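You operate a simulated robot arm through the tools that you are given. There is no shell and no other tool.

The job below is to be done with a simulated robot arm. You get a single attempt, and the scene is never put back.

JOB
Check the cup that the check order card names and sort it by the screen.
Fine: set the dial as the card says; CLEAR goes on the green tray, HOLD on the purple tray.

It is judged by the outcome, as a careful person would: the job done as asked, and still so three seconds after it is handed in. It fails if anything else is knocked over, pushed out of place, dropped, spilled or broken.

ROBOT AND FRAMES
A 6-joint arm with a fingered hand, fixed in place. Base frame: the origin is on the floor under the middle of its stand, x ahead of it, y to its left, z up; the work surface is at about z = 86. Lengths are in cm, angles in rad, forces in N, time in s.
With the tool pointing down near the work surface it reaches from about 30 to 80 cm from the base axis. Its first joint turns from -2.897 to 2.897 rad. Payload 4 kg.
Tool frame: the origin (TCP) lies between the finger pads and is the grasp point; the fingertips stand 2.6 cm ahead of it; z points along the fingers, y is the line along which they close. The gripper opens to 13.2 cm; its body begins 7.3 cm behind the TCP. The gripper is a hand of 5 fingers: y runs from the thumb to the fingers, the wrist lies at [0, 0, -23.9] in the tool frame.
Orientation is told as [roll, pitch, yaw] about the base's x, y, z axes, in that order, counted from this pose: with the fingers straight down and closing along the base's y, the tool's x points along the base's -x, its y along +y and its z along -z.

CONTROLS
- The arm moves only by the tool drive_tool. Its argument "steps" is a list of rows, each a list of 6 numbers: the shift along the base's x, y, z in units of 40 mm (1.0 is 40 mm), then the turn, a rotation vector about the base's x, y, z in units of 5 degrees (1.0 is 5 degrees). In form: [[dx, dy, dz, ax, ay, az], ...]. A call has 1 to 20 rows; each row shifts and turns the commanded pose from where the row before left it. A call with a number of a shift or a turn outside -1 to 1 is refused whole. A row lasts 0.2 s, in which the tool goes at most 5 cm and 0.15 rad; a call with a longer step from one row to the next is refused whole. Where a pose cannot be reached the arm comes as near as it can. A force on the tool above 90 N (or 10 N above the force at the start of the call, whichever is more), or a blocked arm, ends the call early, and 0.2 s more pass. In this call time passes only in rows, and 0.2 s behind the last. The reply holds the time, the measured pose of the TCP, the force on the tool along the base axes, the opening and the grip force, in the units named above and with some noise, with the torque about the TCP (base axes, N m) and any sound that the robot's microphone picked up.
- Cameras (640 x 400 px; columns grow to the right, rows downward): "scene" is fixed at [40, -49.9, 160.29]; the picture's right is [0.76, -0.65, 0.00], its down [-0.48, -0.56, -0.68] and it looks along [0.44, 0.51, -0.74] (base axes); focal length 353 px, centre (320, 200). "wrist" rides on the gripper at [8.5, 0.2, -9.7] in the tool frame; the picture's right is [-0.02, 1.00, 0.00], its down [-0.75, -0.02, -0.66] and it looks along [-0.66, -0.01, 0.75] (tool axes); focal length 270 px, centre (320, 200).
- grab_frame(camera): a new picture of that camera. It takes no simulated time.
- move_fingers(finger1, finger2, finger3, finger4, thumb_bend): sets how far each is bent, from 0 (flat) to 1 (curled in); at 0.3 the hand is open as for a grip, at 0.7 the pads meet at the TCP. One left out holds its place. A second passes; each finger stops where it meets its share of the squeeze, and holds until it gets a number again. It is the only way to open and close the hand. It gives what a move gives, with no picture; readings hold the bend of each and the force on the fingers (four entries, about 0 where the hand has none), thumb and palm.
- pixel_to_xyz(camera, pixels): for up to 12 pixels [column, row] of the newest picture of that camera ("zoom" is the newest enlarged one), the place [x, y, z] in the base frame of the surface seen there, good to about 0.2 cm. It takes no simulated time.
- close_up(camera, box): a new picture of the part [left, top, right, bottom] of that camera's present view, enlarged. It takes no simulated time.
- close_job(): hands the job in; it is judged then, once.

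Open the gripper and draw the arm clear of the work before you hand the job in, unless the task says otherwise.

The tools are called after "Emit:" as name(argument=value, ...) on one line, values as JSON. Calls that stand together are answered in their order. drive_tool: Moves the arm, as the interface text tells. Its arguments: {"type":"object","properties":{"steps":{"type":"array","items":{"type":"array","items":{"type":"number"}}}},"required":["steps"]} The other tools are called the same way: move_fingers (finger1, finger2, finger3, finger4, thumb_bend) moves the fingers one by one; grab_frame (camera) takes a picture; pixel_to_xyz (camera, pixels) gives the place of the surface under pixels of a picture; close_up (camera, box) takes an enlarged picture of a part of a camera's view; close_job () hands the job in.

At the start:

```text
time: 0.0
tcp_pos: [54.55, -3.54, 119.64]
tool_rot: [0.0, 0.0, 0.0]
wrist_force: [0.8, -1.0, -0.6]
wrist_torque: [0.0, 0.0, 0.01]
opening: 13.17
grasp_force: 0.1
shape: jaw
bend: [0.3, 0.3, 0.3, 0.3, 0.3]
finger forces: [0.0, 0.0, 0.0, 0.0, 0.0, 0.1]
```

scene: 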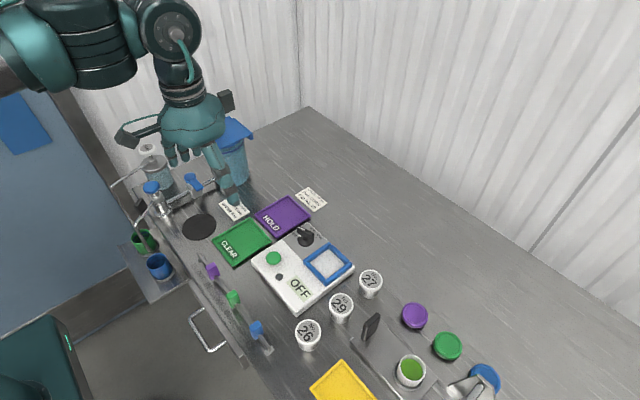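
wrist: 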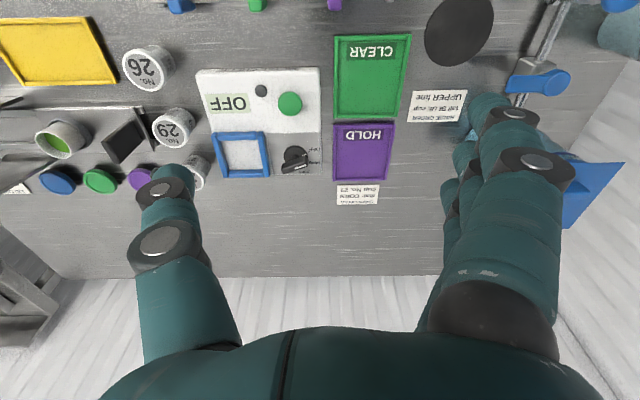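

The scene shows cards near (234,209) and (311,198), trays, an instrument with a dial, and cups 26, 29, 27. I'll enlarge the cards and the instrument to read them.

Emit:
close_up(camera="scene", box=[210, 180, 340, 261])

Emit:
close_up(camera="wrist", box=[320, 80, 480, 210])

Emit:
close_up(camera="scene", box=[240, 215, 400, 355])

Emit:
close_up(camera="wrist", box=[110, 50, 340, 200])

```text
4.92 times, centred on (275, 220) of scene
```

zoom: 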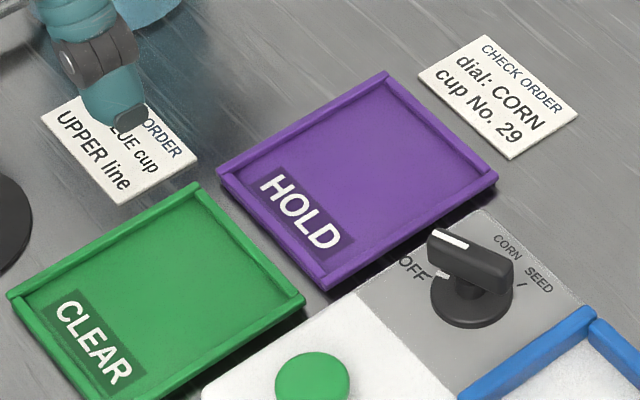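

```text
3.08 times, centred on (400, 145) of wrist
```

zoom: 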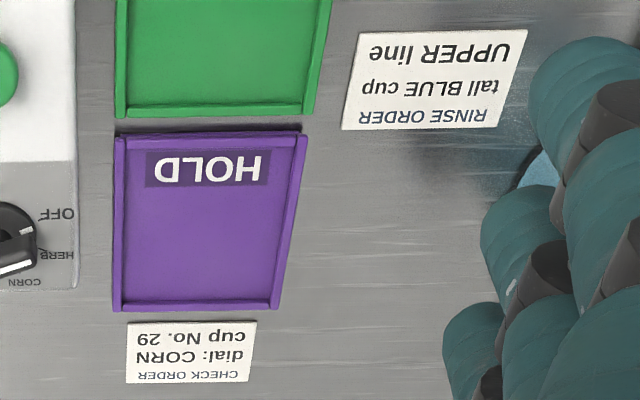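

```text
2.86 times, centred on (320, 285) of scene
```

zoom: 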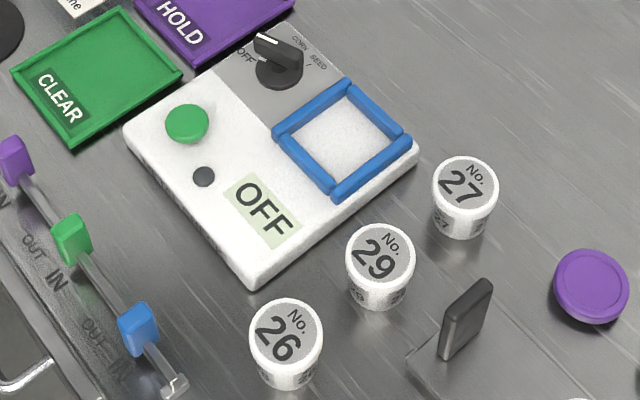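

```text
2.67 times, centred on (225, 125) of wrist
```

zoom: 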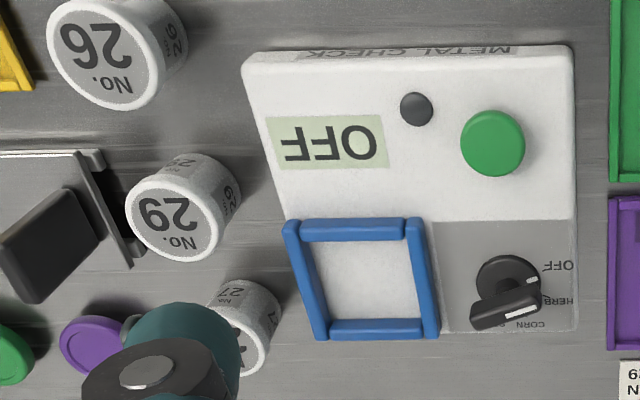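

The check order reads "dial: CORN, cup No. 29"; the device is a METAL CHECK with dial OFF/HERB/CORN/SEED. I'll measure positions of the device, dial, button, cups and trays.

Emit:
grab_frame(camera="scene")

Emit:
pixel_to_xyz(camera="scene", pixels=[[340, 301], [309, 329], [370, 278], [274, 258], [279, 277], [299, 289], [327, 264], [306, 238], [352, 266], [301, 312], [252, 260], [307, 221]])

Emit:
pixel_to_xyz(camera="scene", pixels=[[282, 216], [242, 242], [256, 214], [283, 236], [309, 212], [285, 198], [214, 244], [240, 222], [271, 240], [236, 266], [372, 326], [410, 372]])

Emit:
close_up(camera="scene", box=[285, 215, 335, 255])

Emit:
close_up(camera="wrist", box=[270, 125, 330, 180])

```text
taken
```

scene: 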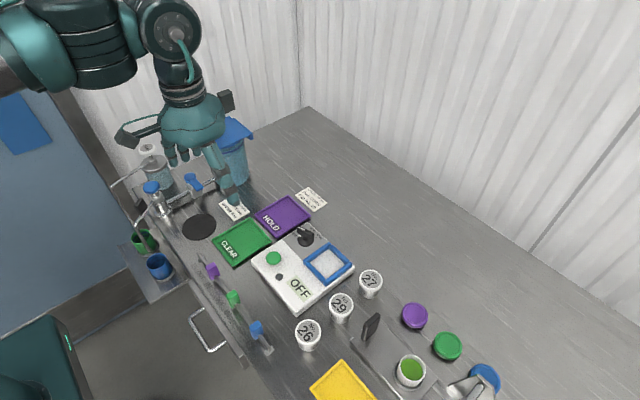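

```text
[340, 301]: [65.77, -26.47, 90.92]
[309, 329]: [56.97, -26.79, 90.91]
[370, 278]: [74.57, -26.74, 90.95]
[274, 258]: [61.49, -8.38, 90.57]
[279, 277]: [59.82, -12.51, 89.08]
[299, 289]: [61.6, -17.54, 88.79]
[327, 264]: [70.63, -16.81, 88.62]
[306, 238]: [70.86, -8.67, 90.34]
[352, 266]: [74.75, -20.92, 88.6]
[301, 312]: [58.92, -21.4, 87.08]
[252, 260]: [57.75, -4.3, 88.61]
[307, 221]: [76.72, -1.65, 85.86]
```

```text
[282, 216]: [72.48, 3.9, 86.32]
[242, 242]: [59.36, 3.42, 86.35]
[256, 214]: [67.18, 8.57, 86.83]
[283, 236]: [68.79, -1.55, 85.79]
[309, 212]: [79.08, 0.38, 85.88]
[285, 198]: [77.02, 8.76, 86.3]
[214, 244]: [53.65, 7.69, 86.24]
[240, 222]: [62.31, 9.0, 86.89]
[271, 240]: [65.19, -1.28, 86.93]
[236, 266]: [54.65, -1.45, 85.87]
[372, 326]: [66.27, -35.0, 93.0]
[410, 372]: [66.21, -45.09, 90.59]
```

```text
10.00 times, centred on (310, 235) of scene
```

zoom: 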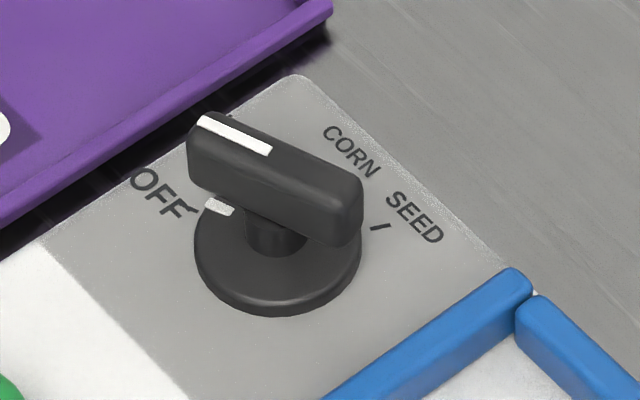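

```text
7.27 times, centred on (300, 152) of wrist
```

zoom: 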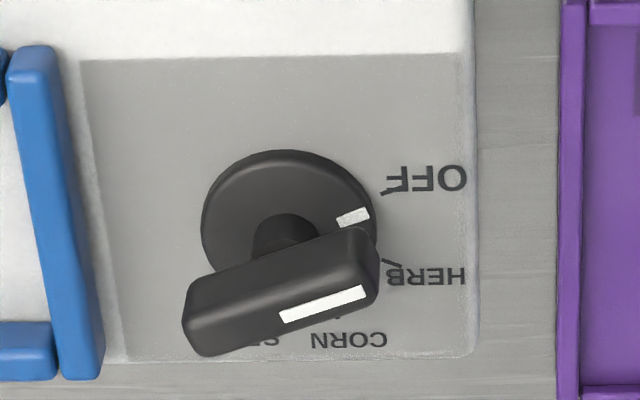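

The dial's white mark is at OFF, and the CORN tick is farther clockwise. I'll measure dial parts in the newest zoom (wrist) and look closer at the cup region and the hand.

Emit:
pixel_to_xyz(camera="zoom", pixels=[[355, 215], [285, 230], [200, 320], [365, 290], [280, 275], [385, 192], [395, 262], [336, 316], [215, 230], [290, 155], [350, 340], [430, 275]])

Emit:
close_up(camera="scene", box=[280, 255, 440, 375])

Emit:
close_up(camera="scene", box=[100, 80, 270, 220])

Emit:
close_up(camera="wrist", box=[0, 90, 230, 230])

```text
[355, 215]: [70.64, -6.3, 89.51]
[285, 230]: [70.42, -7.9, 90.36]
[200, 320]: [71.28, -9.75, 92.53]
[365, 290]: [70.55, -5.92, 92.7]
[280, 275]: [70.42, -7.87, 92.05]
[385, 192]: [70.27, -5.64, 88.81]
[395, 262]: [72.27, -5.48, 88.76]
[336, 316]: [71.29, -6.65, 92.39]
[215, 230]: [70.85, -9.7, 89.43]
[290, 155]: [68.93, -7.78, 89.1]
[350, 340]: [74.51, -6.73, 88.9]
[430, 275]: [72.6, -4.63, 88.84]
```

```text
3.33 times, centred on (360, 315) of scene
```

zoom: 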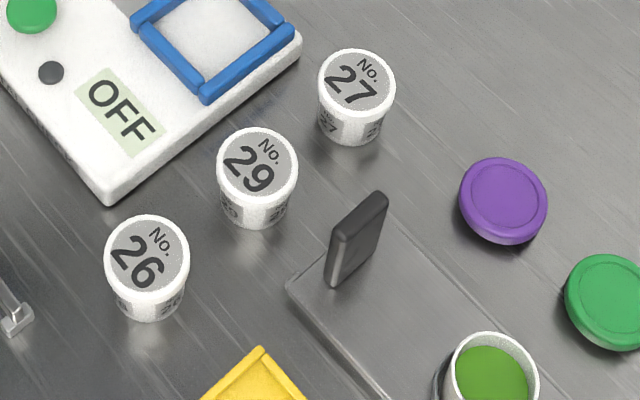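

```text
2.86 times, centred on (185, 150) of scene
```

zoom: 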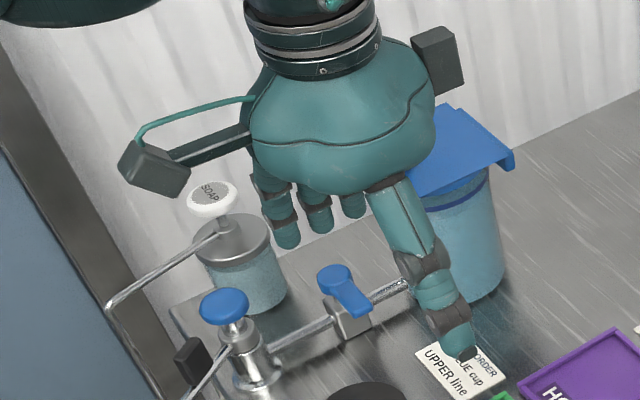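

```text
2.78 times, centred on (115, 160) of wrist
```

zoom: 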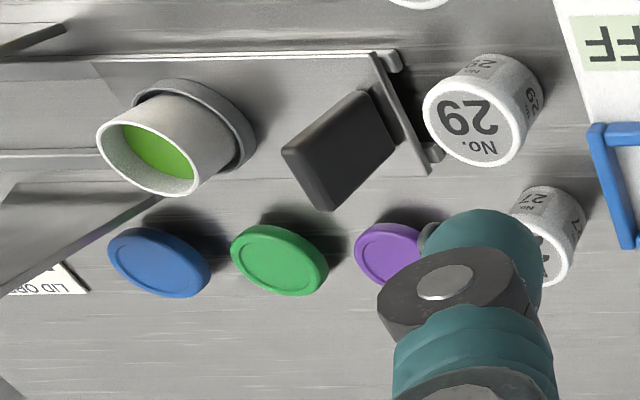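

Now I take a tight zoom on cup 29 and measure its rim, sides and the neighbouring device edge.

Emit:
close_up(camera="scene", box=[290, 260, 400, 340])

```text
5.00 times, centred on (345, 300) of scene
```

zoom: 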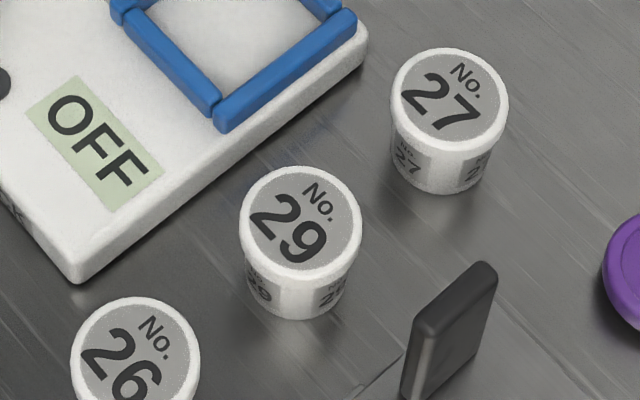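

The zoom shows cup 29 with rim around (300,222) and base about (298,318). I query rim edges, base and device edges.

Emit:
pixel_to_xyz(camera="zoom", pixels=[[300, 222], [243, 222], [357, 222], [300, 170], [298, 270], [298, 312], [250, 287], [345, 292], [80, 280], [365, 60], [215, 180], [290, 120]])

Emit:
pixel_to_xyz(camera="zoom", pixels=[[215, 125], [355, 15], [120, 5], [170, 60], [285, 70], [240, 30], [455, 300], [415, 330], [490, 270], [440, 380], [450, 100], [135, 355]])

```text
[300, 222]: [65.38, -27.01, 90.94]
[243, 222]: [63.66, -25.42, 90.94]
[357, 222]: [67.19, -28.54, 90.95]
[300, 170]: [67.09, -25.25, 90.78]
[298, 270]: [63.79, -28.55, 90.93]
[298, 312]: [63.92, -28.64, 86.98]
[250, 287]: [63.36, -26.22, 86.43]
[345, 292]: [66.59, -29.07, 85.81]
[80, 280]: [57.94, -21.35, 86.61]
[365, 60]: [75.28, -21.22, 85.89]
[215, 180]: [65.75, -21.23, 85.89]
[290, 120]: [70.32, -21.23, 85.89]
```

```text
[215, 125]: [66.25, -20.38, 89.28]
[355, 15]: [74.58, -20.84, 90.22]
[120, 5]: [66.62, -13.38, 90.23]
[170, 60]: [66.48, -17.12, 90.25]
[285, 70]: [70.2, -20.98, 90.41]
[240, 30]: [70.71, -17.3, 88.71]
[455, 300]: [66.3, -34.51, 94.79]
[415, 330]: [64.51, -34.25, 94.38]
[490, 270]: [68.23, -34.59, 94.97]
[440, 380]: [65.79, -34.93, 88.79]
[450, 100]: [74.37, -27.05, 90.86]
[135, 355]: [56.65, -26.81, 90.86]
```

Cup 29 centre is about (65.4,-27.0), rim radius about 2.4, top z 91. Next I measure the dial ticks/labels and the hand's finger positions.

Emit:
grab_frame(camera="wrist")

Emit:
pixel_to_xyz(camera="wrist", pixels=[[165, 170], [165, 190], [185, 240], [488, 100], [510, 115], [530, 170], [465, 150], [450, 190], [452, 215], [500, 240], [150, 240], [445, 260]])

Emit:
close_up(camera="scene", box=[285, 215, 335, 255])

Emit:
pixel_to_xyz(camera="zoom", pixels=[[377, 227], [350, 150], [415, 217], [188, 210], [160, 195], [220, 207], [275, 240], [200, 125], [355, 185], [345, 240], [270, 310], [272, 148]])

```text
taken
```

wrist: 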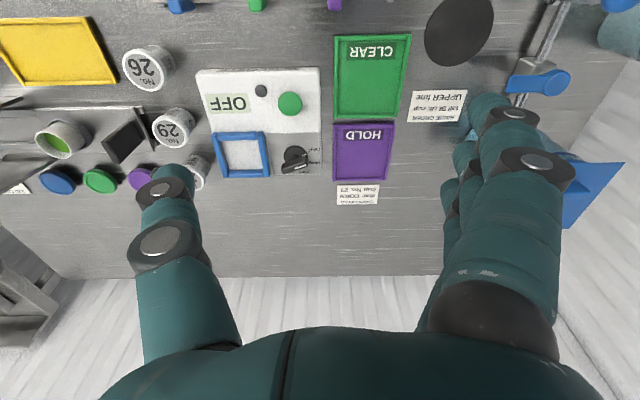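

```text
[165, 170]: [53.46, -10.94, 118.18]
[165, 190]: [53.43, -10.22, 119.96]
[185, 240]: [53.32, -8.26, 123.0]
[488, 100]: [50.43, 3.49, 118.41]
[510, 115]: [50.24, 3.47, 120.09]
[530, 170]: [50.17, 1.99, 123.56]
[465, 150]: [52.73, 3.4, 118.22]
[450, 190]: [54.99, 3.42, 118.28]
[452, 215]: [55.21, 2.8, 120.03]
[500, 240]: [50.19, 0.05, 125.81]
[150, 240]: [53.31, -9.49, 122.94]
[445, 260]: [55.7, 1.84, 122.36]
```

```text
10.00 times, centred on (310, 235) of scene
```

zoom: 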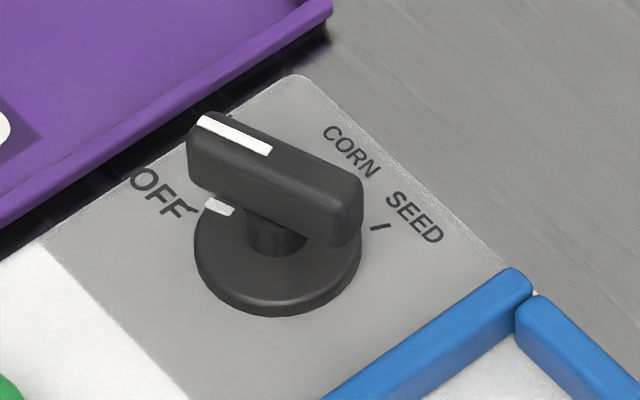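

```text
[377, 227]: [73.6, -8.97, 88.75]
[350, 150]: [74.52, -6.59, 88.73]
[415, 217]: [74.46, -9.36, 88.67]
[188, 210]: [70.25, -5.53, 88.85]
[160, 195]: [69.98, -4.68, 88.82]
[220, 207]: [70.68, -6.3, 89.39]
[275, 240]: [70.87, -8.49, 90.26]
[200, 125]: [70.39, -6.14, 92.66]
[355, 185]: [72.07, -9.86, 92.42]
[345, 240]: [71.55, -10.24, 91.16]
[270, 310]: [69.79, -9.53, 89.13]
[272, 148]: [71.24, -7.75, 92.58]
```

The ticks give a dial centre near (71.3,-7.8), with OFF at about 117°, HERB 69°, CORN about 21° and SEED -27°. While the hand is high and clear, I test the finger geometry: curl fingers 1 and 4 fully, and bring 2, 3 and the thumb part-closed.

Emit:
move_fingers(finger1=1.0, finger2=0.5, finger3=0.5, finger4=1.0, thumb_bend=0.5)

Emit:
grab_frame(camera="wrist")

Emit:
close_up(camera="scene", box=[100, 80, 270, 220])

```text
time: 1.0
tcp_pos: [54.68, -3.54, 119.46]
tool_rot: [0.0, -0.001, 0.002]
wrist_force: [-0.1, -0.6, -0.5]
wrist_torque: [-0.01, -0.05, 0.03]
opening: 5.25
grasp_force: 0.0
shape: fingers
bend: [1.0, 0.5, 0.5, 1.0, 0.5]
finger forces: [0.1, 0.0, 0.0, 0.0, 0.0, 0.1]
```

```text
taken
```

wrist: 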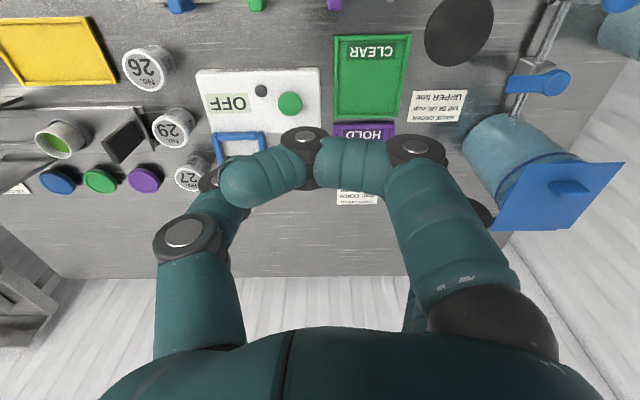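

```text
2.86 times, centred on (185, 150) of scene
```

zoom: 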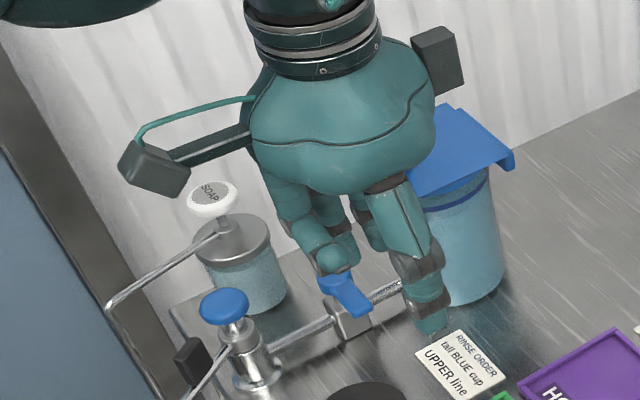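

Finger 1 (nearest the wrist camera, tool +x) curls across the palm. I query the surface positions to see how low the curled and half-bent fingers reach.

Emit:
pixel_to_xyz(camera="wrist", pixels=[[245, 185], [265, 160], [305, 140], [355, 150], [415, 145], [385, 165], [210, 178], [215, 200], [190, 235], [235, 205], [225, 220], [485, 215]])

Emit:
pixel_to_xyz(camera="zoom", pixels=[[335, 260], [320, 240], [330, 275], [432, 330], [425, 300], [425, 260], [290, 200], [375, 245], [370, 215], [335, 215], [345, 250], [310, 215]])

```text
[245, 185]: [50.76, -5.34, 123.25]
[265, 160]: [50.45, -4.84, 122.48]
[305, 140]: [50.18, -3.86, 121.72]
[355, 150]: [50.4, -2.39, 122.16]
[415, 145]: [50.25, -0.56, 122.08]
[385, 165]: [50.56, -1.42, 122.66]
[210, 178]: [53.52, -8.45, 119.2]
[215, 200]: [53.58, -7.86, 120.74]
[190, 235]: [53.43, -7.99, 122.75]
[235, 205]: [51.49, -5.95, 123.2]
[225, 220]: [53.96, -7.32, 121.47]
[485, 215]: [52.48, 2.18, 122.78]
```

```text
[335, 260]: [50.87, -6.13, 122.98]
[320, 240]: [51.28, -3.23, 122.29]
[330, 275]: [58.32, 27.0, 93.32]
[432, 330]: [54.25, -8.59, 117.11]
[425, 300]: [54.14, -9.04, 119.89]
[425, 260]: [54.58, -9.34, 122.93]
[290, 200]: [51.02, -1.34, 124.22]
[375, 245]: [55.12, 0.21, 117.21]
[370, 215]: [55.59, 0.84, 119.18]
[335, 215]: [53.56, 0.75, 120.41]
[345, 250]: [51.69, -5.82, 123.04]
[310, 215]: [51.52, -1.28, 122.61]
```

Half-bent fingertips sit about 2.5 cm below the TCP with a 5.25 cm opening, and curled fingers stay about 1.3 cm above the TCP level. I move over the dial while yawing toward about 100°, staying high.

Emit:
drive_tool(steps=[[0.2, -0.054, -0.1, 0, 0, 1], [0.2, -0.054, -0.1, 0, 0, 1], [0.2, -0.054, -0.1, 0, 0, 1], [0.2, -0.054, -0.1, 0, 0, 1], [0.2, -0.054, -0.1, 0, 0, 1], [0.2, -0.054, -0.1, 0, 0, 1], [0.2, -0.054, -0.1, 0, 0, 1], [0.2, -0.054, -0.1, 0, 0, 1], [0.2, -0.054, -0.1, 0, 0, 1], [0.2, -0.054, -0.1, 0, 0, 1], [0.2, -0.054, -0.1, 0, 0, 1], [0.2, -0.054, -0.1, 0, 0, 1], [0.2, -0.054, -0.1, 0, 0, 1], [0.2, -0.054, -0.1, 0, 0, 1], [0.2, -0.054, -0.1, 0, 0, 1], [0.2, -0.054, -0.1, 0, 0, 1], [0.2, -0.054, -0.1, 0, 0, 1], [0.2, -0.054, -0.1, 0, 0, 1], [0.2, -0.054, -0.1, 0, 0, 1], [0.2, -0.054, -0.1, 0, 0, 1]])

Emit:
grab_frame(camera="wrist")

Emit:
grab_frame(camera="scene")

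```text
time: 5.2
tcp_pos: [69.73, -7.76, 110.62]
tool_rot: [-0.004, 0.007, 1.747]
wrist_force: [-0.2, 0.3, -0.5]
wrist_torque: [0.0, 0.03, 0.01]
opening: 5.27
grasp_force: 0.0
shape: fingers
bend: [1.0, 0.5, 0.5, 1.0, 0.5]
finger forces: [0.0, 0.0, 0.1, 0.0, 0.0, 0.0]
out of reach, approached as far as the arm can: row 19, 20
```

```text
taken
```

wrist: 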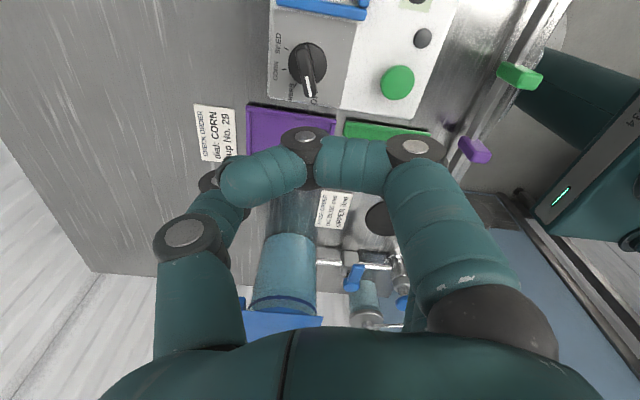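

```text
taken
```

scene: 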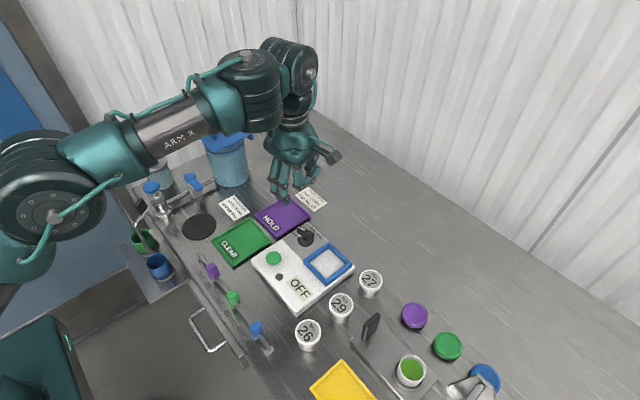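

The pose was slightly out of reach at that height; going lower should come back within reach. I lower about 10 cm and yaw another 15°.

Emit:
drive_tool(steps=[[0, 0, -0.4, 0, 0, 0.5], [0, 0, -0.4, 0, 0, 0.5], [0, 0, -0.4, 0, 0, 0.5], [0, 0, -0.4, 0, 0, 0.5], [0, 0, -0.4, 0, 0, 0.5], [0, 0, -0.4, 0, 0, 0.5]])

Emit:
grab_frame(camera="wrist")

Emit:
close_up(camera="scene", box=[230, 130, 390, 250])

```text
time: 6.6
tcp_pos: [69.95, -7.76, 101.18]
tool_rot: [0.003, -0.003, 2.007]
wrist_force: [-0.2, 0.3, -0.2]
wrist_torque: [-0.03, 0.0, 0.03]
opening: 5.26
grasp_force: 0.0
shape: fingers
bend: [1.0, 0.5, 0.5, 1.0, 0.5]
finger forces: [0.0, 0.0, 0.0, 0.0, 0.0, 0.0]
```

```text
taken
```

wrist: 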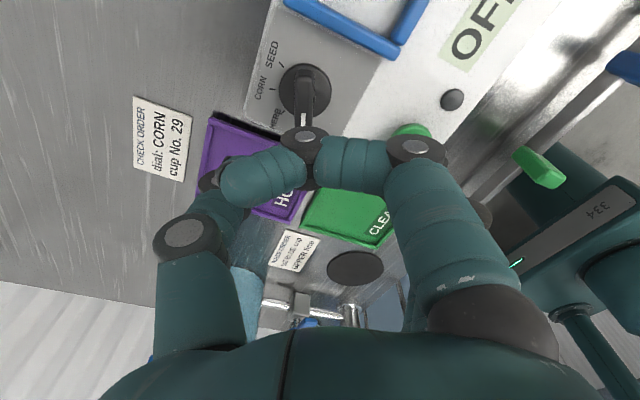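

```text
3.33 times, centred on (310, 190) of scene
```

zoom: 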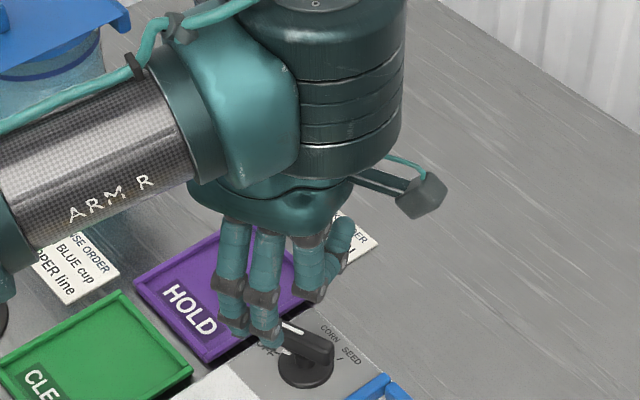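

The lever now appears aligned with the picture's vertical, so the yaw matches the lever. I zoom on the dial in the wrist view to refine its centre and ticks.

Emit:
close_up(camera="wrist", box=[240, 20, 368, 140])

```text
3.33 times, centred on (304, 80) of wrist
```

zoom: 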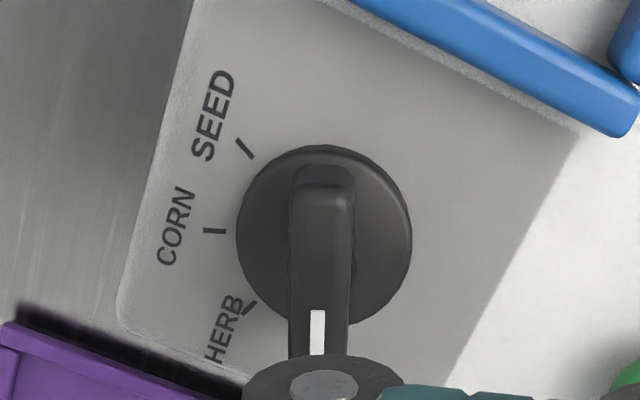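

I query the ticks, plate edges and the lever's top corners here.

Emit:
pixel_to_xyz(camera="zoom", pixels=[[244, 148], [214, 231], [250, 308], [240, 235], [409, 240], [324, 148], [322, 200], [296, 180], [350, 180], [318, 320], [292, 330], [345, 330]])

```text
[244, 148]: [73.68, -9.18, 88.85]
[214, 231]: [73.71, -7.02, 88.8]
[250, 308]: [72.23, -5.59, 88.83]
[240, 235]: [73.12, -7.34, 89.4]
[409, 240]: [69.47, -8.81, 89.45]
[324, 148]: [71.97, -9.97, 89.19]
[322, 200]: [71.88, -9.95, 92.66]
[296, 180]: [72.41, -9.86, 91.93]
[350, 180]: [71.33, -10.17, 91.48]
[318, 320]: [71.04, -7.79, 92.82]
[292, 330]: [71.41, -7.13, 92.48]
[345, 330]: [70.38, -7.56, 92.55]
```

The fitted dial centre is (71.25,-8.05), with OFF at about 112° and CORN at about 23°, so CORN is a 90° clockwise turn. I narrow the hand a little and go to just above the lever.

Emit:
move_fingers(finger2=0.55, finger3=0.55, thumb_bend=0.55)

Emit:
drive_tool(steps=[[0.11, -0.024, -0.2, 0, 0, -0.167], [0.11, -0.024, -0.2, 0, 0, -0.167], [0.11, -0.024, -0.2, 0, 0, -0.167]])

Emit:
grab_frame(camera="wrist")

Emit:
close_up(camera="scene", box=[240, 160, 360, 250])

```text
time: 7.6
tcp_pos: [69.72, -7.84, 101.2]
tool_rot: [0.004, -0.003, 2.008]
wrist_force: [-0.6, 0.0, 0.0]
wrist_torque: [-0.01, 0.02, 0.01]
opening: 4.98
grasp_force: 0.1
shape: fingers
bend: [1.0, 0.55, 0.55, 1.0, 0.55]
finger forces: [0.0, 0.0, 0.0, 0.0, 0.0, 0.0]
```

```text
time: 8.4
tcp_pos: [71.23, -7.87, 98.83]
tool_rot: [0.002, -0.002, 1.964]
wrist_force: [-0.2, 0.3, -0.1]
wrist_torque: [-0.04, 0.0, 0.03]
opening: 5.01
grasp_force: 0.2
shape: fingers
bend: [1.0, 0.55, 0.55, 1.0, 0.55]
finger forces: [0.0, 0.0, 0.1, 0.0, 0.0, 0.0]
out of reach, approached as far as the arm can: row 2
```

```text
taken
```

wrist: 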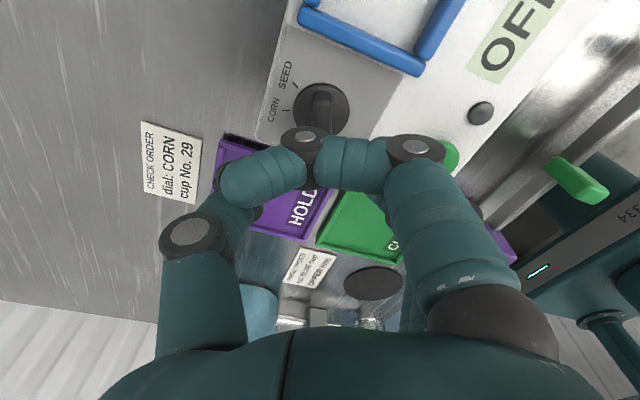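

```text
4.44 times, centred on (300, 205) of scene
```

zoom: 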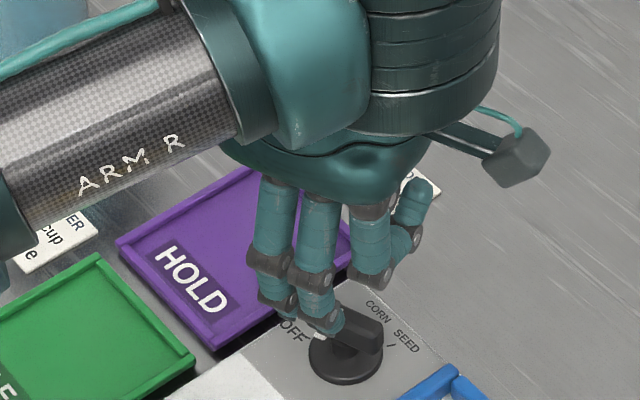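

The hand hovers over the lever at (71.23,-7.87,98.8). I check where the fingertips actually are before going down.

Emit:
pixel_to_xyz(camera="zoom", pixels=[[335, 326], [325, 318], [285, 308], [275, 298], [318, 280], [372, 285], [370, 262], [272, 260], [345, 335], [360, 330], [340, 310], [415, 195]])

```text
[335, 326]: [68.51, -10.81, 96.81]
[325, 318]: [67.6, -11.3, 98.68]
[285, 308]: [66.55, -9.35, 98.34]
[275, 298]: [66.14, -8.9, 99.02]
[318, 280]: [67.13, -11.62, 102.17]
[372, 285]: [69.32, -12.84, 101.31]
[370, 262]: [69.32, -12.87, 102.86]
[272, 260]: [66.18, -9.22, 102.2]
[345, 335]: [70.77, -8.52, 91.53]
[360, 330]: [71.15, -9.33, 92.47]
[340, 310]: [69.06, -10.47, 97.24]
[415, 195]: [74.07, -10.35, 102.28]
```

Fingertips straddle the lever with tips about 2.2 cm below the TCP. I descend 6.2 cm so the pads sit beside the lever, with a small y correction.

Emit:
drive_tool(steps=[[0, -0.01, -0.2, 0, 0, 0], [0, -0.01, -0.2, 0, 0, 0], [0, -0.01, -0.2, 0, 0, 0], [0, -0.01, -0.2, 0, 0, 0], [0, 0, -0.2, 0, 0, 0], [0, 0, -0.2, 0, 0, 0], [0, 0, -0.2, 0, 0, 0], [0, 0, -0.15, 0, 0, 0]])

Emit:
close_up(camera="scene", box=[260, 180, 360, 260])

Emit:
grab_frame(camera="wrist")

```text
time: 10.2
tcp_pos: [73.26, -8.61, 93.47]
tool_rot: [0.003, -0.001, 1.963]
wrist_force: [0.8, -0.4, -0.2]
wrist_torque: [0.02, 0.02, -0.01]
opening: 5.0
grasp_force: 0.0
shape: fingers
bend: [1.0, 0.55, 0.55, 1.0, 0.55]
finger forces: [0.1, 0.0, 0.0, 0.0, 0.1, 0.0]
out of reach, approached as far as the arm can: row 1, 2, 3, 5, 7
```

```text
5.00 times, centred on (310, 220) of scene
```

zoom: 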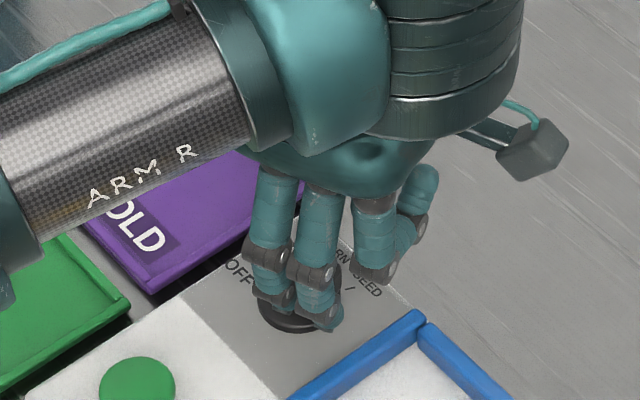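

```text
taken
```

wrist: 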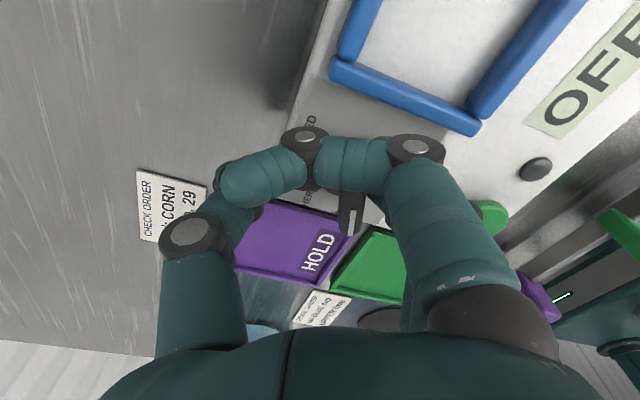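

The arm drifted outward to (73.26,-8.61,93.5) because of reach limits, so the fingers may be beside the lever. I step back 2 cm in -x in small rows and watch the readings.

Emit:
drive_tool(steps=[[-0.12, 0.03, 0, 0, 0, 0], [-0.12, 0.03, 0, 0, 0, 0], [-0.12, 0.03, 0, 0, 0, 0], [-0.12, 0.03, 0, 0, 0, 0]])

Emit:
close_up(camera="scene", box=[260, 180, 360, 260])

```text
time: 11.2
tcp_pos: [73.2, -8.46, 93.68]
tool_rot: [0.002, -0.002, 1.965]
wrist_force: [0.3, -0.4, 0.2]
wrist_torque: [0.0, 0.0, 0.0]
opening: 4.99
grasp_force: 0.0
shape: fingers
bend: [1.0, 0.55, 0.55, 1.0, 0.55]
finger forces: [0.0, 0.4, 0.0, 0.0, 0.0, 0.0]
out of reach, approached as far as the arm can: row 1, 2, 3, 4
```

```text
5.00 times, centred on (310, 220) of scene
```

zoom: 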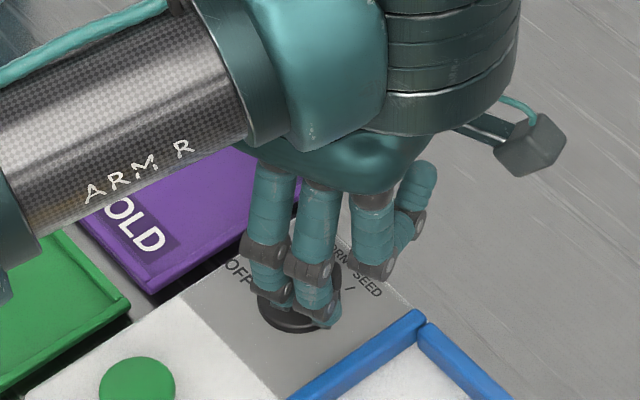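

The arm will not move inward here; I take a scene frame and measure the arm's links to understand which joint is limiting.

Emit:
grab_frame(camera="scene")

Emit:
pixel_to_xyz(camera="scene", pixels=[[15, 290], [30, 240], [60, 200], [100, 170], [140, 200], [180, 180], [220, 165], [250, 160], [290, 170], [320, 150], [40, 330], [310, 200]])

```text
taken
```

scene: 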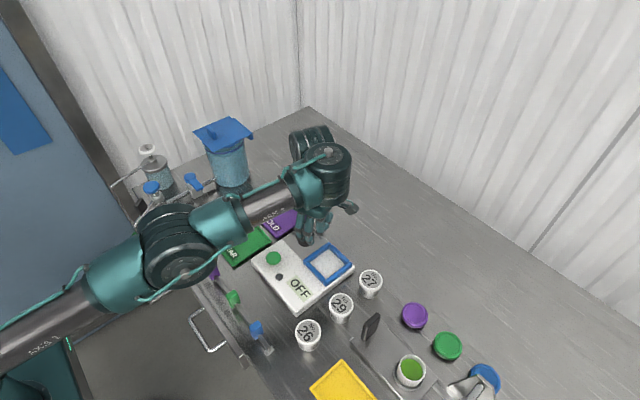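

```text
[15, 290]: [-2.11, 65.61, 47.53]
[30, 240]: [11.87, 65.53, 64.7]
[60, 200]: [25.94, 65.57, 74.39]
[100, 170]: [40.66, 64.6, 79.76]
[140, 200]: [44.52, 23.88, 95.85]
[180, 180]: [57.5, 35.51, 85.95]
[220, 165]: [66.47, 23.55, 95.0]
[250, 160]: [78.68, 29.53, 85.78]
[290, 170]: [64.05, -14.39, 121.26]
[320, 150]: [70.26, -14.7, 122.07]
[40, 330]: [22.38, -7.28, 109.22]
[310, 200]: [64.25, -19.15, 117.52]
```

I query more points along the upper arm, elbow and forearm to see how stretched it is.

Emit:
pixel_to_xyz(camera="scene", pixels=[[10, 345], [60, 310], [110, 275], [150, 235], [180, 265], [215, 225], [250, 210], [275, 200], [300, 185], [330, 175], [325, 150], [310, 215]])

```text
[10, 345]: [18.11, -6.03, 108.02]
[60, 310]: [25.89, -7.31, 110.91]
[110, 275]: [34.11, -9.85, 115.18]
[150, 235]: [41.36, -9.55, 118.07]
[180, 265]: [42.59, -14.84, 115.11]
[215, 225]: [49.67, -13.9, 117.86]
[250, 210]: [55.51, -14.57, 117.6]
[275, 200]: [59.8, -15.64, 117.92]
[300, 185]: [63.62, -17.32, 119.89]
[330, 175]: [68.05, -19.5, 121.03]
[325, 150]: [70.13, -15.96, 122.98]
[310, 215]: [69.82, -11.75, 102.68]
```

The forearm is almost horizontal and this yaw appears to hit a wrist limit. I lift clear, then reduce the yaw to about 85° and retry the position, checking reachability.

Emit:
drive_tool(steps=[[0, 0, 0.3, 0, 0, 0], [0, 0, 0.3, 0, 0, 0], [0, 0, 0.3, 0, 0, 0], [0, 0, 0.3, 0, 0, 0], [0, 0, 0, 0, 0, -1], [0, 0, 0, 0, 0, -1], [0, 0, 0, 0, 0, -1], [0, 0, 0, 0, 0, -1], [0, 0, 0, 0, 0, -1]])

Emit:
close_up(camera="scene", box=[240, 160, 360, 250])

```text
time: 13.2
tcp_pos: [73.06, -8.27, 98.25]
tool_rot: [-0.001, 0.001, 1.525]
wrist_force: [-0.7, -0.7, -0.6]
wrist_torque: [0.0, -0.02, -0.01]
opening: 5.02
grasp_force: 0.0
shape: fingers
bend: [1.0, 0.55, 0.55, 1.0, 0.55]
finger forces: [0.0, 0.1, 0.1, 0.0, 0.1, 0.0]
```

```text
4.44 times, centred on (300, 205) of scene
```

zoom: 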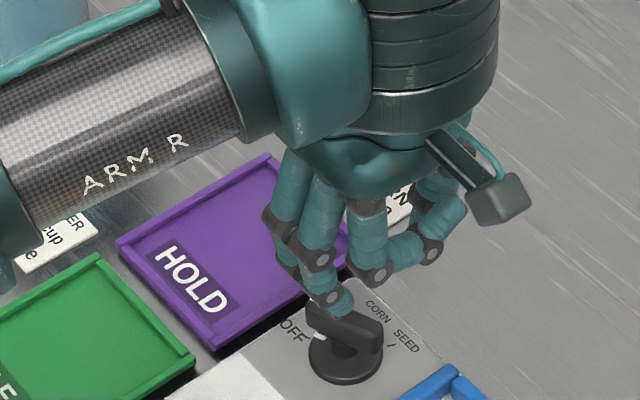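

Now no reach complaint at yaw 87°, and the dial is unmoved (mark at OFF). I test moving inward 1.8 cm at this height.

Emit:
drive_tool(steps=[[-0.15, 0.02, 0, 0, 0, 0], [-0.15, 0.02, 0, 0, 0, 0], [-0.15, 0.015, 0, 0, 0, 0]])

```text
time: 14.0
tcp_pos: [71.48, -8.0, 98.18]
tool_rot: [0.001, 0.001, 1.528]
wrist_force: [0.7, -0.8, -0.1]
wrist_torque: [0.01, 0.02, 0.01]
opening: 5.01
grasp_force: 0.1
shape: fingers
bend: [1.0, 0.55, 0.55, 1.0, 0.55]
finger forces: [0.1, 0.0, 0.0, 0.1, 0.0, 0.1]
```

Inward motion works at yaw 87.5°; gripping there will also turn the lever in the right (clockwise) direction. I descend 5.5 cm at this yaw.

Emit:
drive_tool(steps=[[-0.02, 0, -0.2, 0, 0, 0], [-0.02, 0, -0.2, 0, 0, 0], [-0.01, 0, -0.2, 0, 0, 0], [0, 0, -0.2, 0, 0, 0], [0, 0, -0.2, 0, 0, 0], [0, 0, -0.2, 0, 0, 0], [0, 0, -0.18, 0, 0, 0]])

Emit:
close_up(camera="scene", box=[260, 180, 360, 260])

Emit:
grab_frame(camera="wrist")

```text
time: 15.6
tcp_pos: [73.36, -8.35, 93.66]
tool_rot: [0.001, 0.0, 1.528]
wrist_force: [-2.3, -0.2, 2.1]
wrist_torque: [0.02, 0.1, 0.03]
opening: 4.99
grasp_force: 0.8
shape: fingers
bend: [1.0, 0.55, 0.52, 1.0, 0.55]
finger forces: [0.0, 0.0, 2.8, 0.0, 0.0, 0.0]
out of reach, approached as far as the arm can: row 1, 2, 3, 5, 6
```

```text
5.00 times, centred on (310, 220) of scene
```

zoom: 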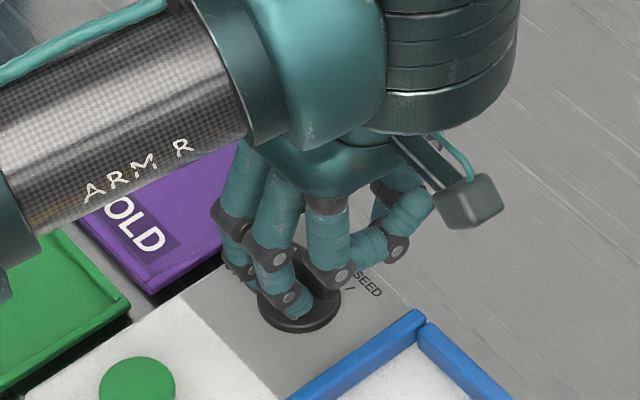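

```text
taken
```

wrist: 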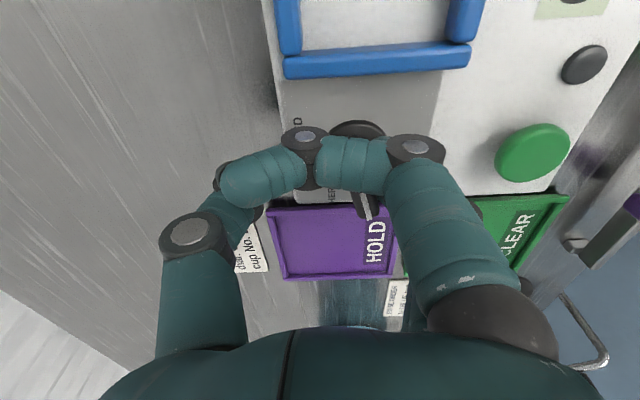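

At low height the arm again drifts outward to r≈73.8 regardless of yaw, and finger 3 touches the lever lightly (2.8 N). I lift clear and bring yaw back toward 0 while moving inward over the free area to explore reach at lower height.

Emit:
drive_tool(steps=[[0, 0, 0.3, 0, 0, 0], [0, 0, 0.3, 0, 0, 0], [0, 0, 0.3, 0, 0, 0], [0, 0, 0.3, 0, 0, 0], [0, 0, 0.3, 0, 0, 0], [0, 0, 0.3, 0, 0, 0], [-0.2, 0, 0, 0, 0, -1], [-0.2, 0, 0, 0, 0, -1], [-0.2, 0, 0, 0, 0, -1], [-0.2, 0, 0, 0, 0, -1], [-0.2, 0, 0, 0, 0, -1], [-0.2, 0, 0, 0, 0, -1], [-0.2, 0, 0, 0, 0, -1], [-0.2, 0, 0, 0, 0, -1], [-0.2, 0, 0, 0, 0, -1], [-0.2, 0, 0, 0, 0, -1]])

Emit:
grab_frame(camera="scene")

Emit:
grab_frame(camera="wrist")

```text
time: 19.0
tcp_pos: [68.7, -8.86, 103.08]
tool_rot: [0.001, 0.002, 0.653]
wrist_force: [0.9, -0.1, -0.2]
wrist_torque: [0.0, -0.01, 0.03]
opening: 5.02
grasp_force: 0.0
shape: fingers
bend: [1.0, 0.55, 0.55, 1.0, 0.55]
finger forces: [0.0, 0.1, 0.1, 0.1, 0.0, 0.0]
out of reach, approached as far as the arm can: row 11, 12, 13, 14, 15, 16
```

```text
taken
```

scene: 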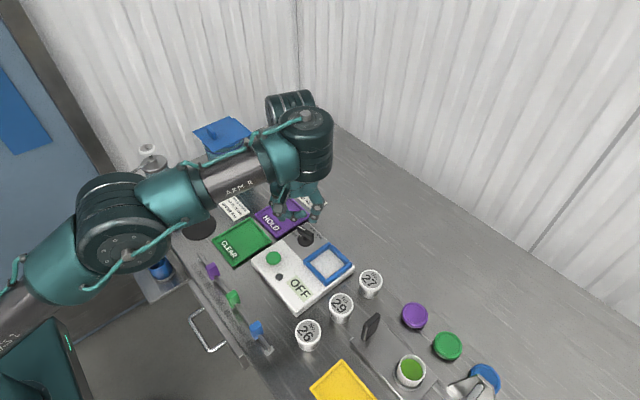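

```text
taken
```

wrist: 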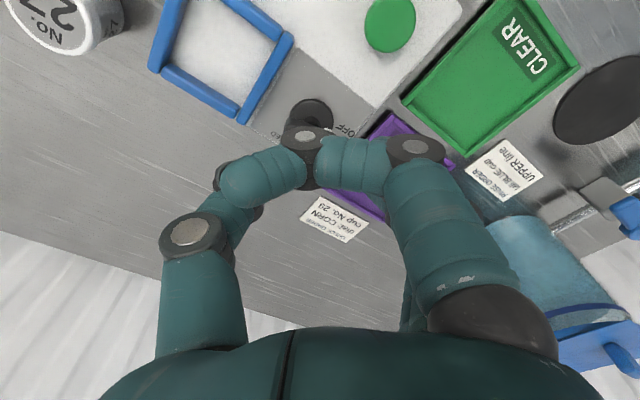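

Readings show an inner reach boundary (r≥69 at z=103, r≥74 at z=93.6) for the present arm branch. I measure the arm's joints in this picture to understand it.

Emit:
pixel_to_xyz(camera="scene", pixels=[[112, 248], [110, 185], [30, 285], [15, 310], [60, 245], [160, 200], [205, 185], [230, 165], [265, 155], [300, 120], [320, 130], [325, 165]])

Emit:
close_up(camera="scene", box=[0, 80, 360, 340])

```text
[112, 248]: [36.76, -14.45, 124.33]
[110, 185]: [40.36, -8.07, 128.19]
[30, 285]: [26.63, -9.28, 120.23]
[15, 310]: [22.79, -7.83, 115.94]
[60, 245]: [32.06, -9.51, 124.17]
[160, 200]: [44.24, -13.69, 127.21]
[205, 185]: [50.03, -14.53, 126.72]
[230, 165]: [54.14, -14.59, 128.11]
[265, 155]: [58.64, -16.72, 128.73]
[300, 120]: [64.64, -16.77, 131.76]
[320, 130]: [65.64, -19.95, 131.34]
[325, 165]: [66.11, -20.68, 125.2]
```

```text
1.54 times, centred on (180, 210) of scene
```

zoom: 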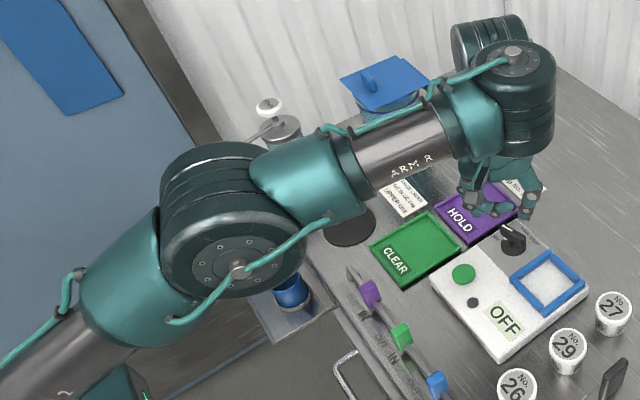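

The forearm stays horizontal at both blocked poses, so the wrist pitch is at its limit for an exactly vertical tool. Tilting the fingertips slightly toward the base (+ay) should relieve it; I test 10° of tilt while moving inward, at safe height.

Emit:
drive_tool(steps=[[0, 0, 0, 0, 0.5, -0.5], [0, 0, 0, 0, 0.5, -0.5], [0, 0, 0, 0, 0.5, -0.5], [0, 0, 0, 0, 0.5, -0.5], [-0.2, 0, 0, 0, 0, -0.5], [-0.2, 0, 0, 0, 0, -0.5], [-0.2, 0, 0, 0, 0, -0.5], [-0.2, 0, 0, 0, 0, -0.5]])

```text
time: 20.8
tcp_pos: [65.53, -8.79, 103.0]
tool_rot: [0.094, 0.147, 0.311]
wrist_force: [-0.3, 0.3, -0.4]
wrist_torque: [-0.01, 0.0, 0.02]
opening: 5.01
grasp_force: 0.0
shape: fingers
bend: [1.0, 0.55, 0.55, 1.0, 0.55]
finger forces: [0.0, 0.0, 0.0, 0.0, 0.0, 0.0]
```

With tilt the arm moves inward freely. I now set an 8° fingertip-inward tilt and rotate about the tilted tool axis to align with the lever (112.5°), moving over the dial centre at z≈98.

Emit:
drive_tool(steps=[[0, 0, 0, -0.51, -0.33, 0], [0.075, 0.0098, -0.066, 0.139, 0, 0.987], [0.075, 0.0098, -0.066, 0.139, 0, 0.987], [0.075, 0.0098, -0.066, 0.139, 0, 0.987], [0.075, 0.0098, -0.066, 0.139, 0, 0.987], [0.075, 0.0098, -0.066, 0.139, 0, 0.987], [0.075, 0.0098, -0.066, 0.139, 0, 0.987], [0.075, 0.0098, -0.066, 0.139, 0, 0.987], [0.075, 0.0098, -0.066, 0.139, 0, 0.987], [0.075, 0.0098, -0.066, 0.139, 0, 0.987], [0.075, 0.0098, -0.066, 0.139, 0, 0.987], [0.075, 0.0098, -0.066, 0.139, 0, 0.987], [0.075, 0.0098, -0.066, 0.139, 0, 0.987], [0.075, 0.0098, -0.066, 0.139, 0, 0.987], [0.075, 0.0098, -0.066, 0.139, 0, 0.987], [0.075, 0.0098, -0.066, 0.139, 0, 0.987], [0.075, 0.0098, -0.066, 0.139, 0, 0.987], [0.075, 0.0098, -0.066, 0.139, 0, 0.987], [0.075, 0.0098, -0.066, 0.139, 0, 0.987], [0.075, 0.0098, -0.066, 0.139, 0, 0.987]])

Emit:
grab_frame(camera="wrist")

Emit:
close_up(camera="scene", box=[240, 160, 360, 250])

```text
time: 25.0
tcp_pos: [72.07, -7.27, 98.58]
tool_rot: [0.129, -0.049, 1.952]
wrist_force: [0.1, 0.6, -0.3]
wrist_torque: [-0.03, 0.01, 0.01]
opening: 5.0
grasp_force: 0.1
shape: fingers
bend: [1.0, 0.55, 0.55, 1.0, 0.55]
finger forces: [0.1, 0.1, 0.1, 0.0, 0.0, 0.1]
out of reach, approached as far as the arm can: row 13, 14, 15, 20
```

```text
taken
```

wrist: 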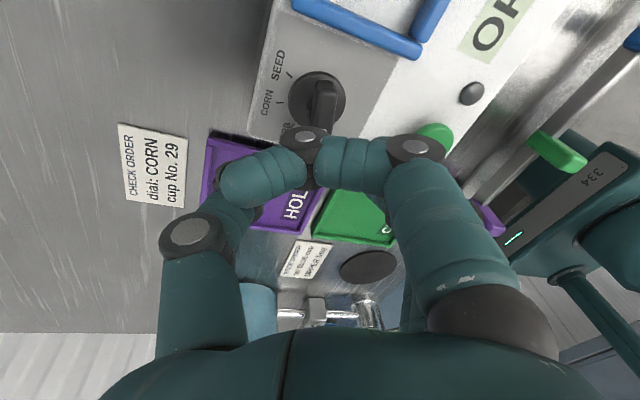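

```text
4.44 times, centred on (300, 205) of scene
```

zoom: 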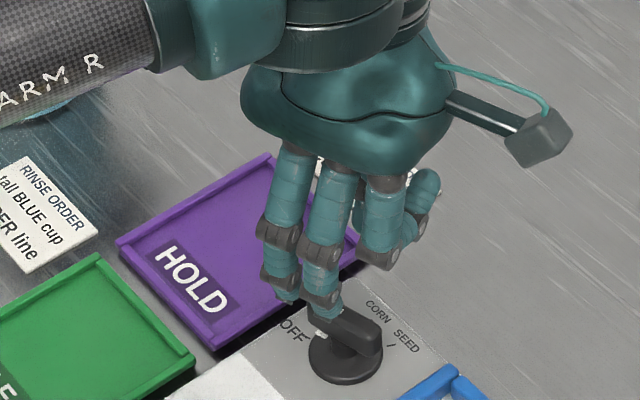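

Position is (72.07,-7.27,98.6) with some reach flags, and the forearm looks different. I take a full scene picture to see the arm's configuration.

Emit:
grab_frame(camera="scene")

```text
taken
```

scene: 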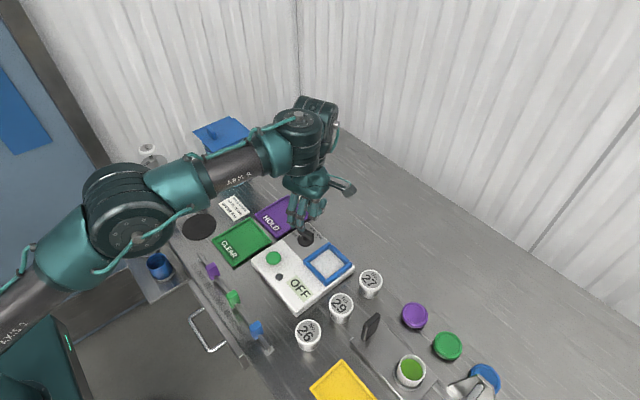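

The wrist seems to have flipped to another branch; orientation is as intended (8° tilt, yaw 112°). I move to the dial centre at this height and check for flags.

Emit:
drive_tool(steps=[[-0.1, -0.1, 0, 0, 0, 0], [-0.1, -0.1, 0, 0, 0, 0]])

```text
time: 25.6
tcp_pos: [71.28, -7.96, 98.7]
tool_rot: [0.132, -0.053, 1.949]
wrist_force: [0.3, -0.5, -0.3]
wrist_torque: [0.0, 0.02, 0.0]
opening: 4.99
grasp_force: 0.1
shape: fingers
bend: [1.0, 0.55, 0.55, 1.0, 0.55]
finger forces: [0.0, 0.0, 0.0, 0.0, 0.1, 0.0]
```

Reached without flags. I test whether this branch allows a vertical tool by removing the tilt at this safe height.

Emit:
drive_tool(steps=[[0, 0, 0, 0, -0.4, 0], [0, 0, 0, 0, -0.4, 0], [0, 0, 0, 0, -0.4, 0], [0, 0, 0, 0, -0.38, 0]])

```text
time: 26.6
tcp_pos: [71.1, -8.0, 98.69]
tool_rot: [0.003, -0.005, 1.954]
wrist_force: [-0.4, -0.5, -0.4]
wrist_torque: [0.0, -0.03, -0.01]
opening: 5.01
grasp_force: 0.0
shape: fingers
bend: [1.0, 0.55, 0.55, 1.0, 0.55]
finger forces: [0.0, 0.0, 0.0, 0.1, 0.0, 0.0]
```

Vertical works here. I descend in a short test of 2.4 cm and check for drift.

Emit:
drive_tool(steps=[[0.02, -0.005, -0.2, 0, 0, 0], [0.02, -0.005, -0.2, 0, 0, 0], [0, 0, -0.2, 0, 0, 0]])

```text
time: 27.4
tcp_pos: [72.04, -8.07, 96.47]
tool_rot: [0.006, -0.006, 1.953]
wrist_force: [-0.9, 0.2, -0.5]
wrist_torque: [-0.01, 0.0, 0.03]
opening: 5.02
grasp_force: 0.0
shape: fingers
bend: [1.0, 0.55, 0.55, 1.0, 0.55]
finger forces: [0.0, 0.1, 0.0, 0.0, 0.0, 0.0]
out of reach, approached as far as the arm can: row 2, 3
```

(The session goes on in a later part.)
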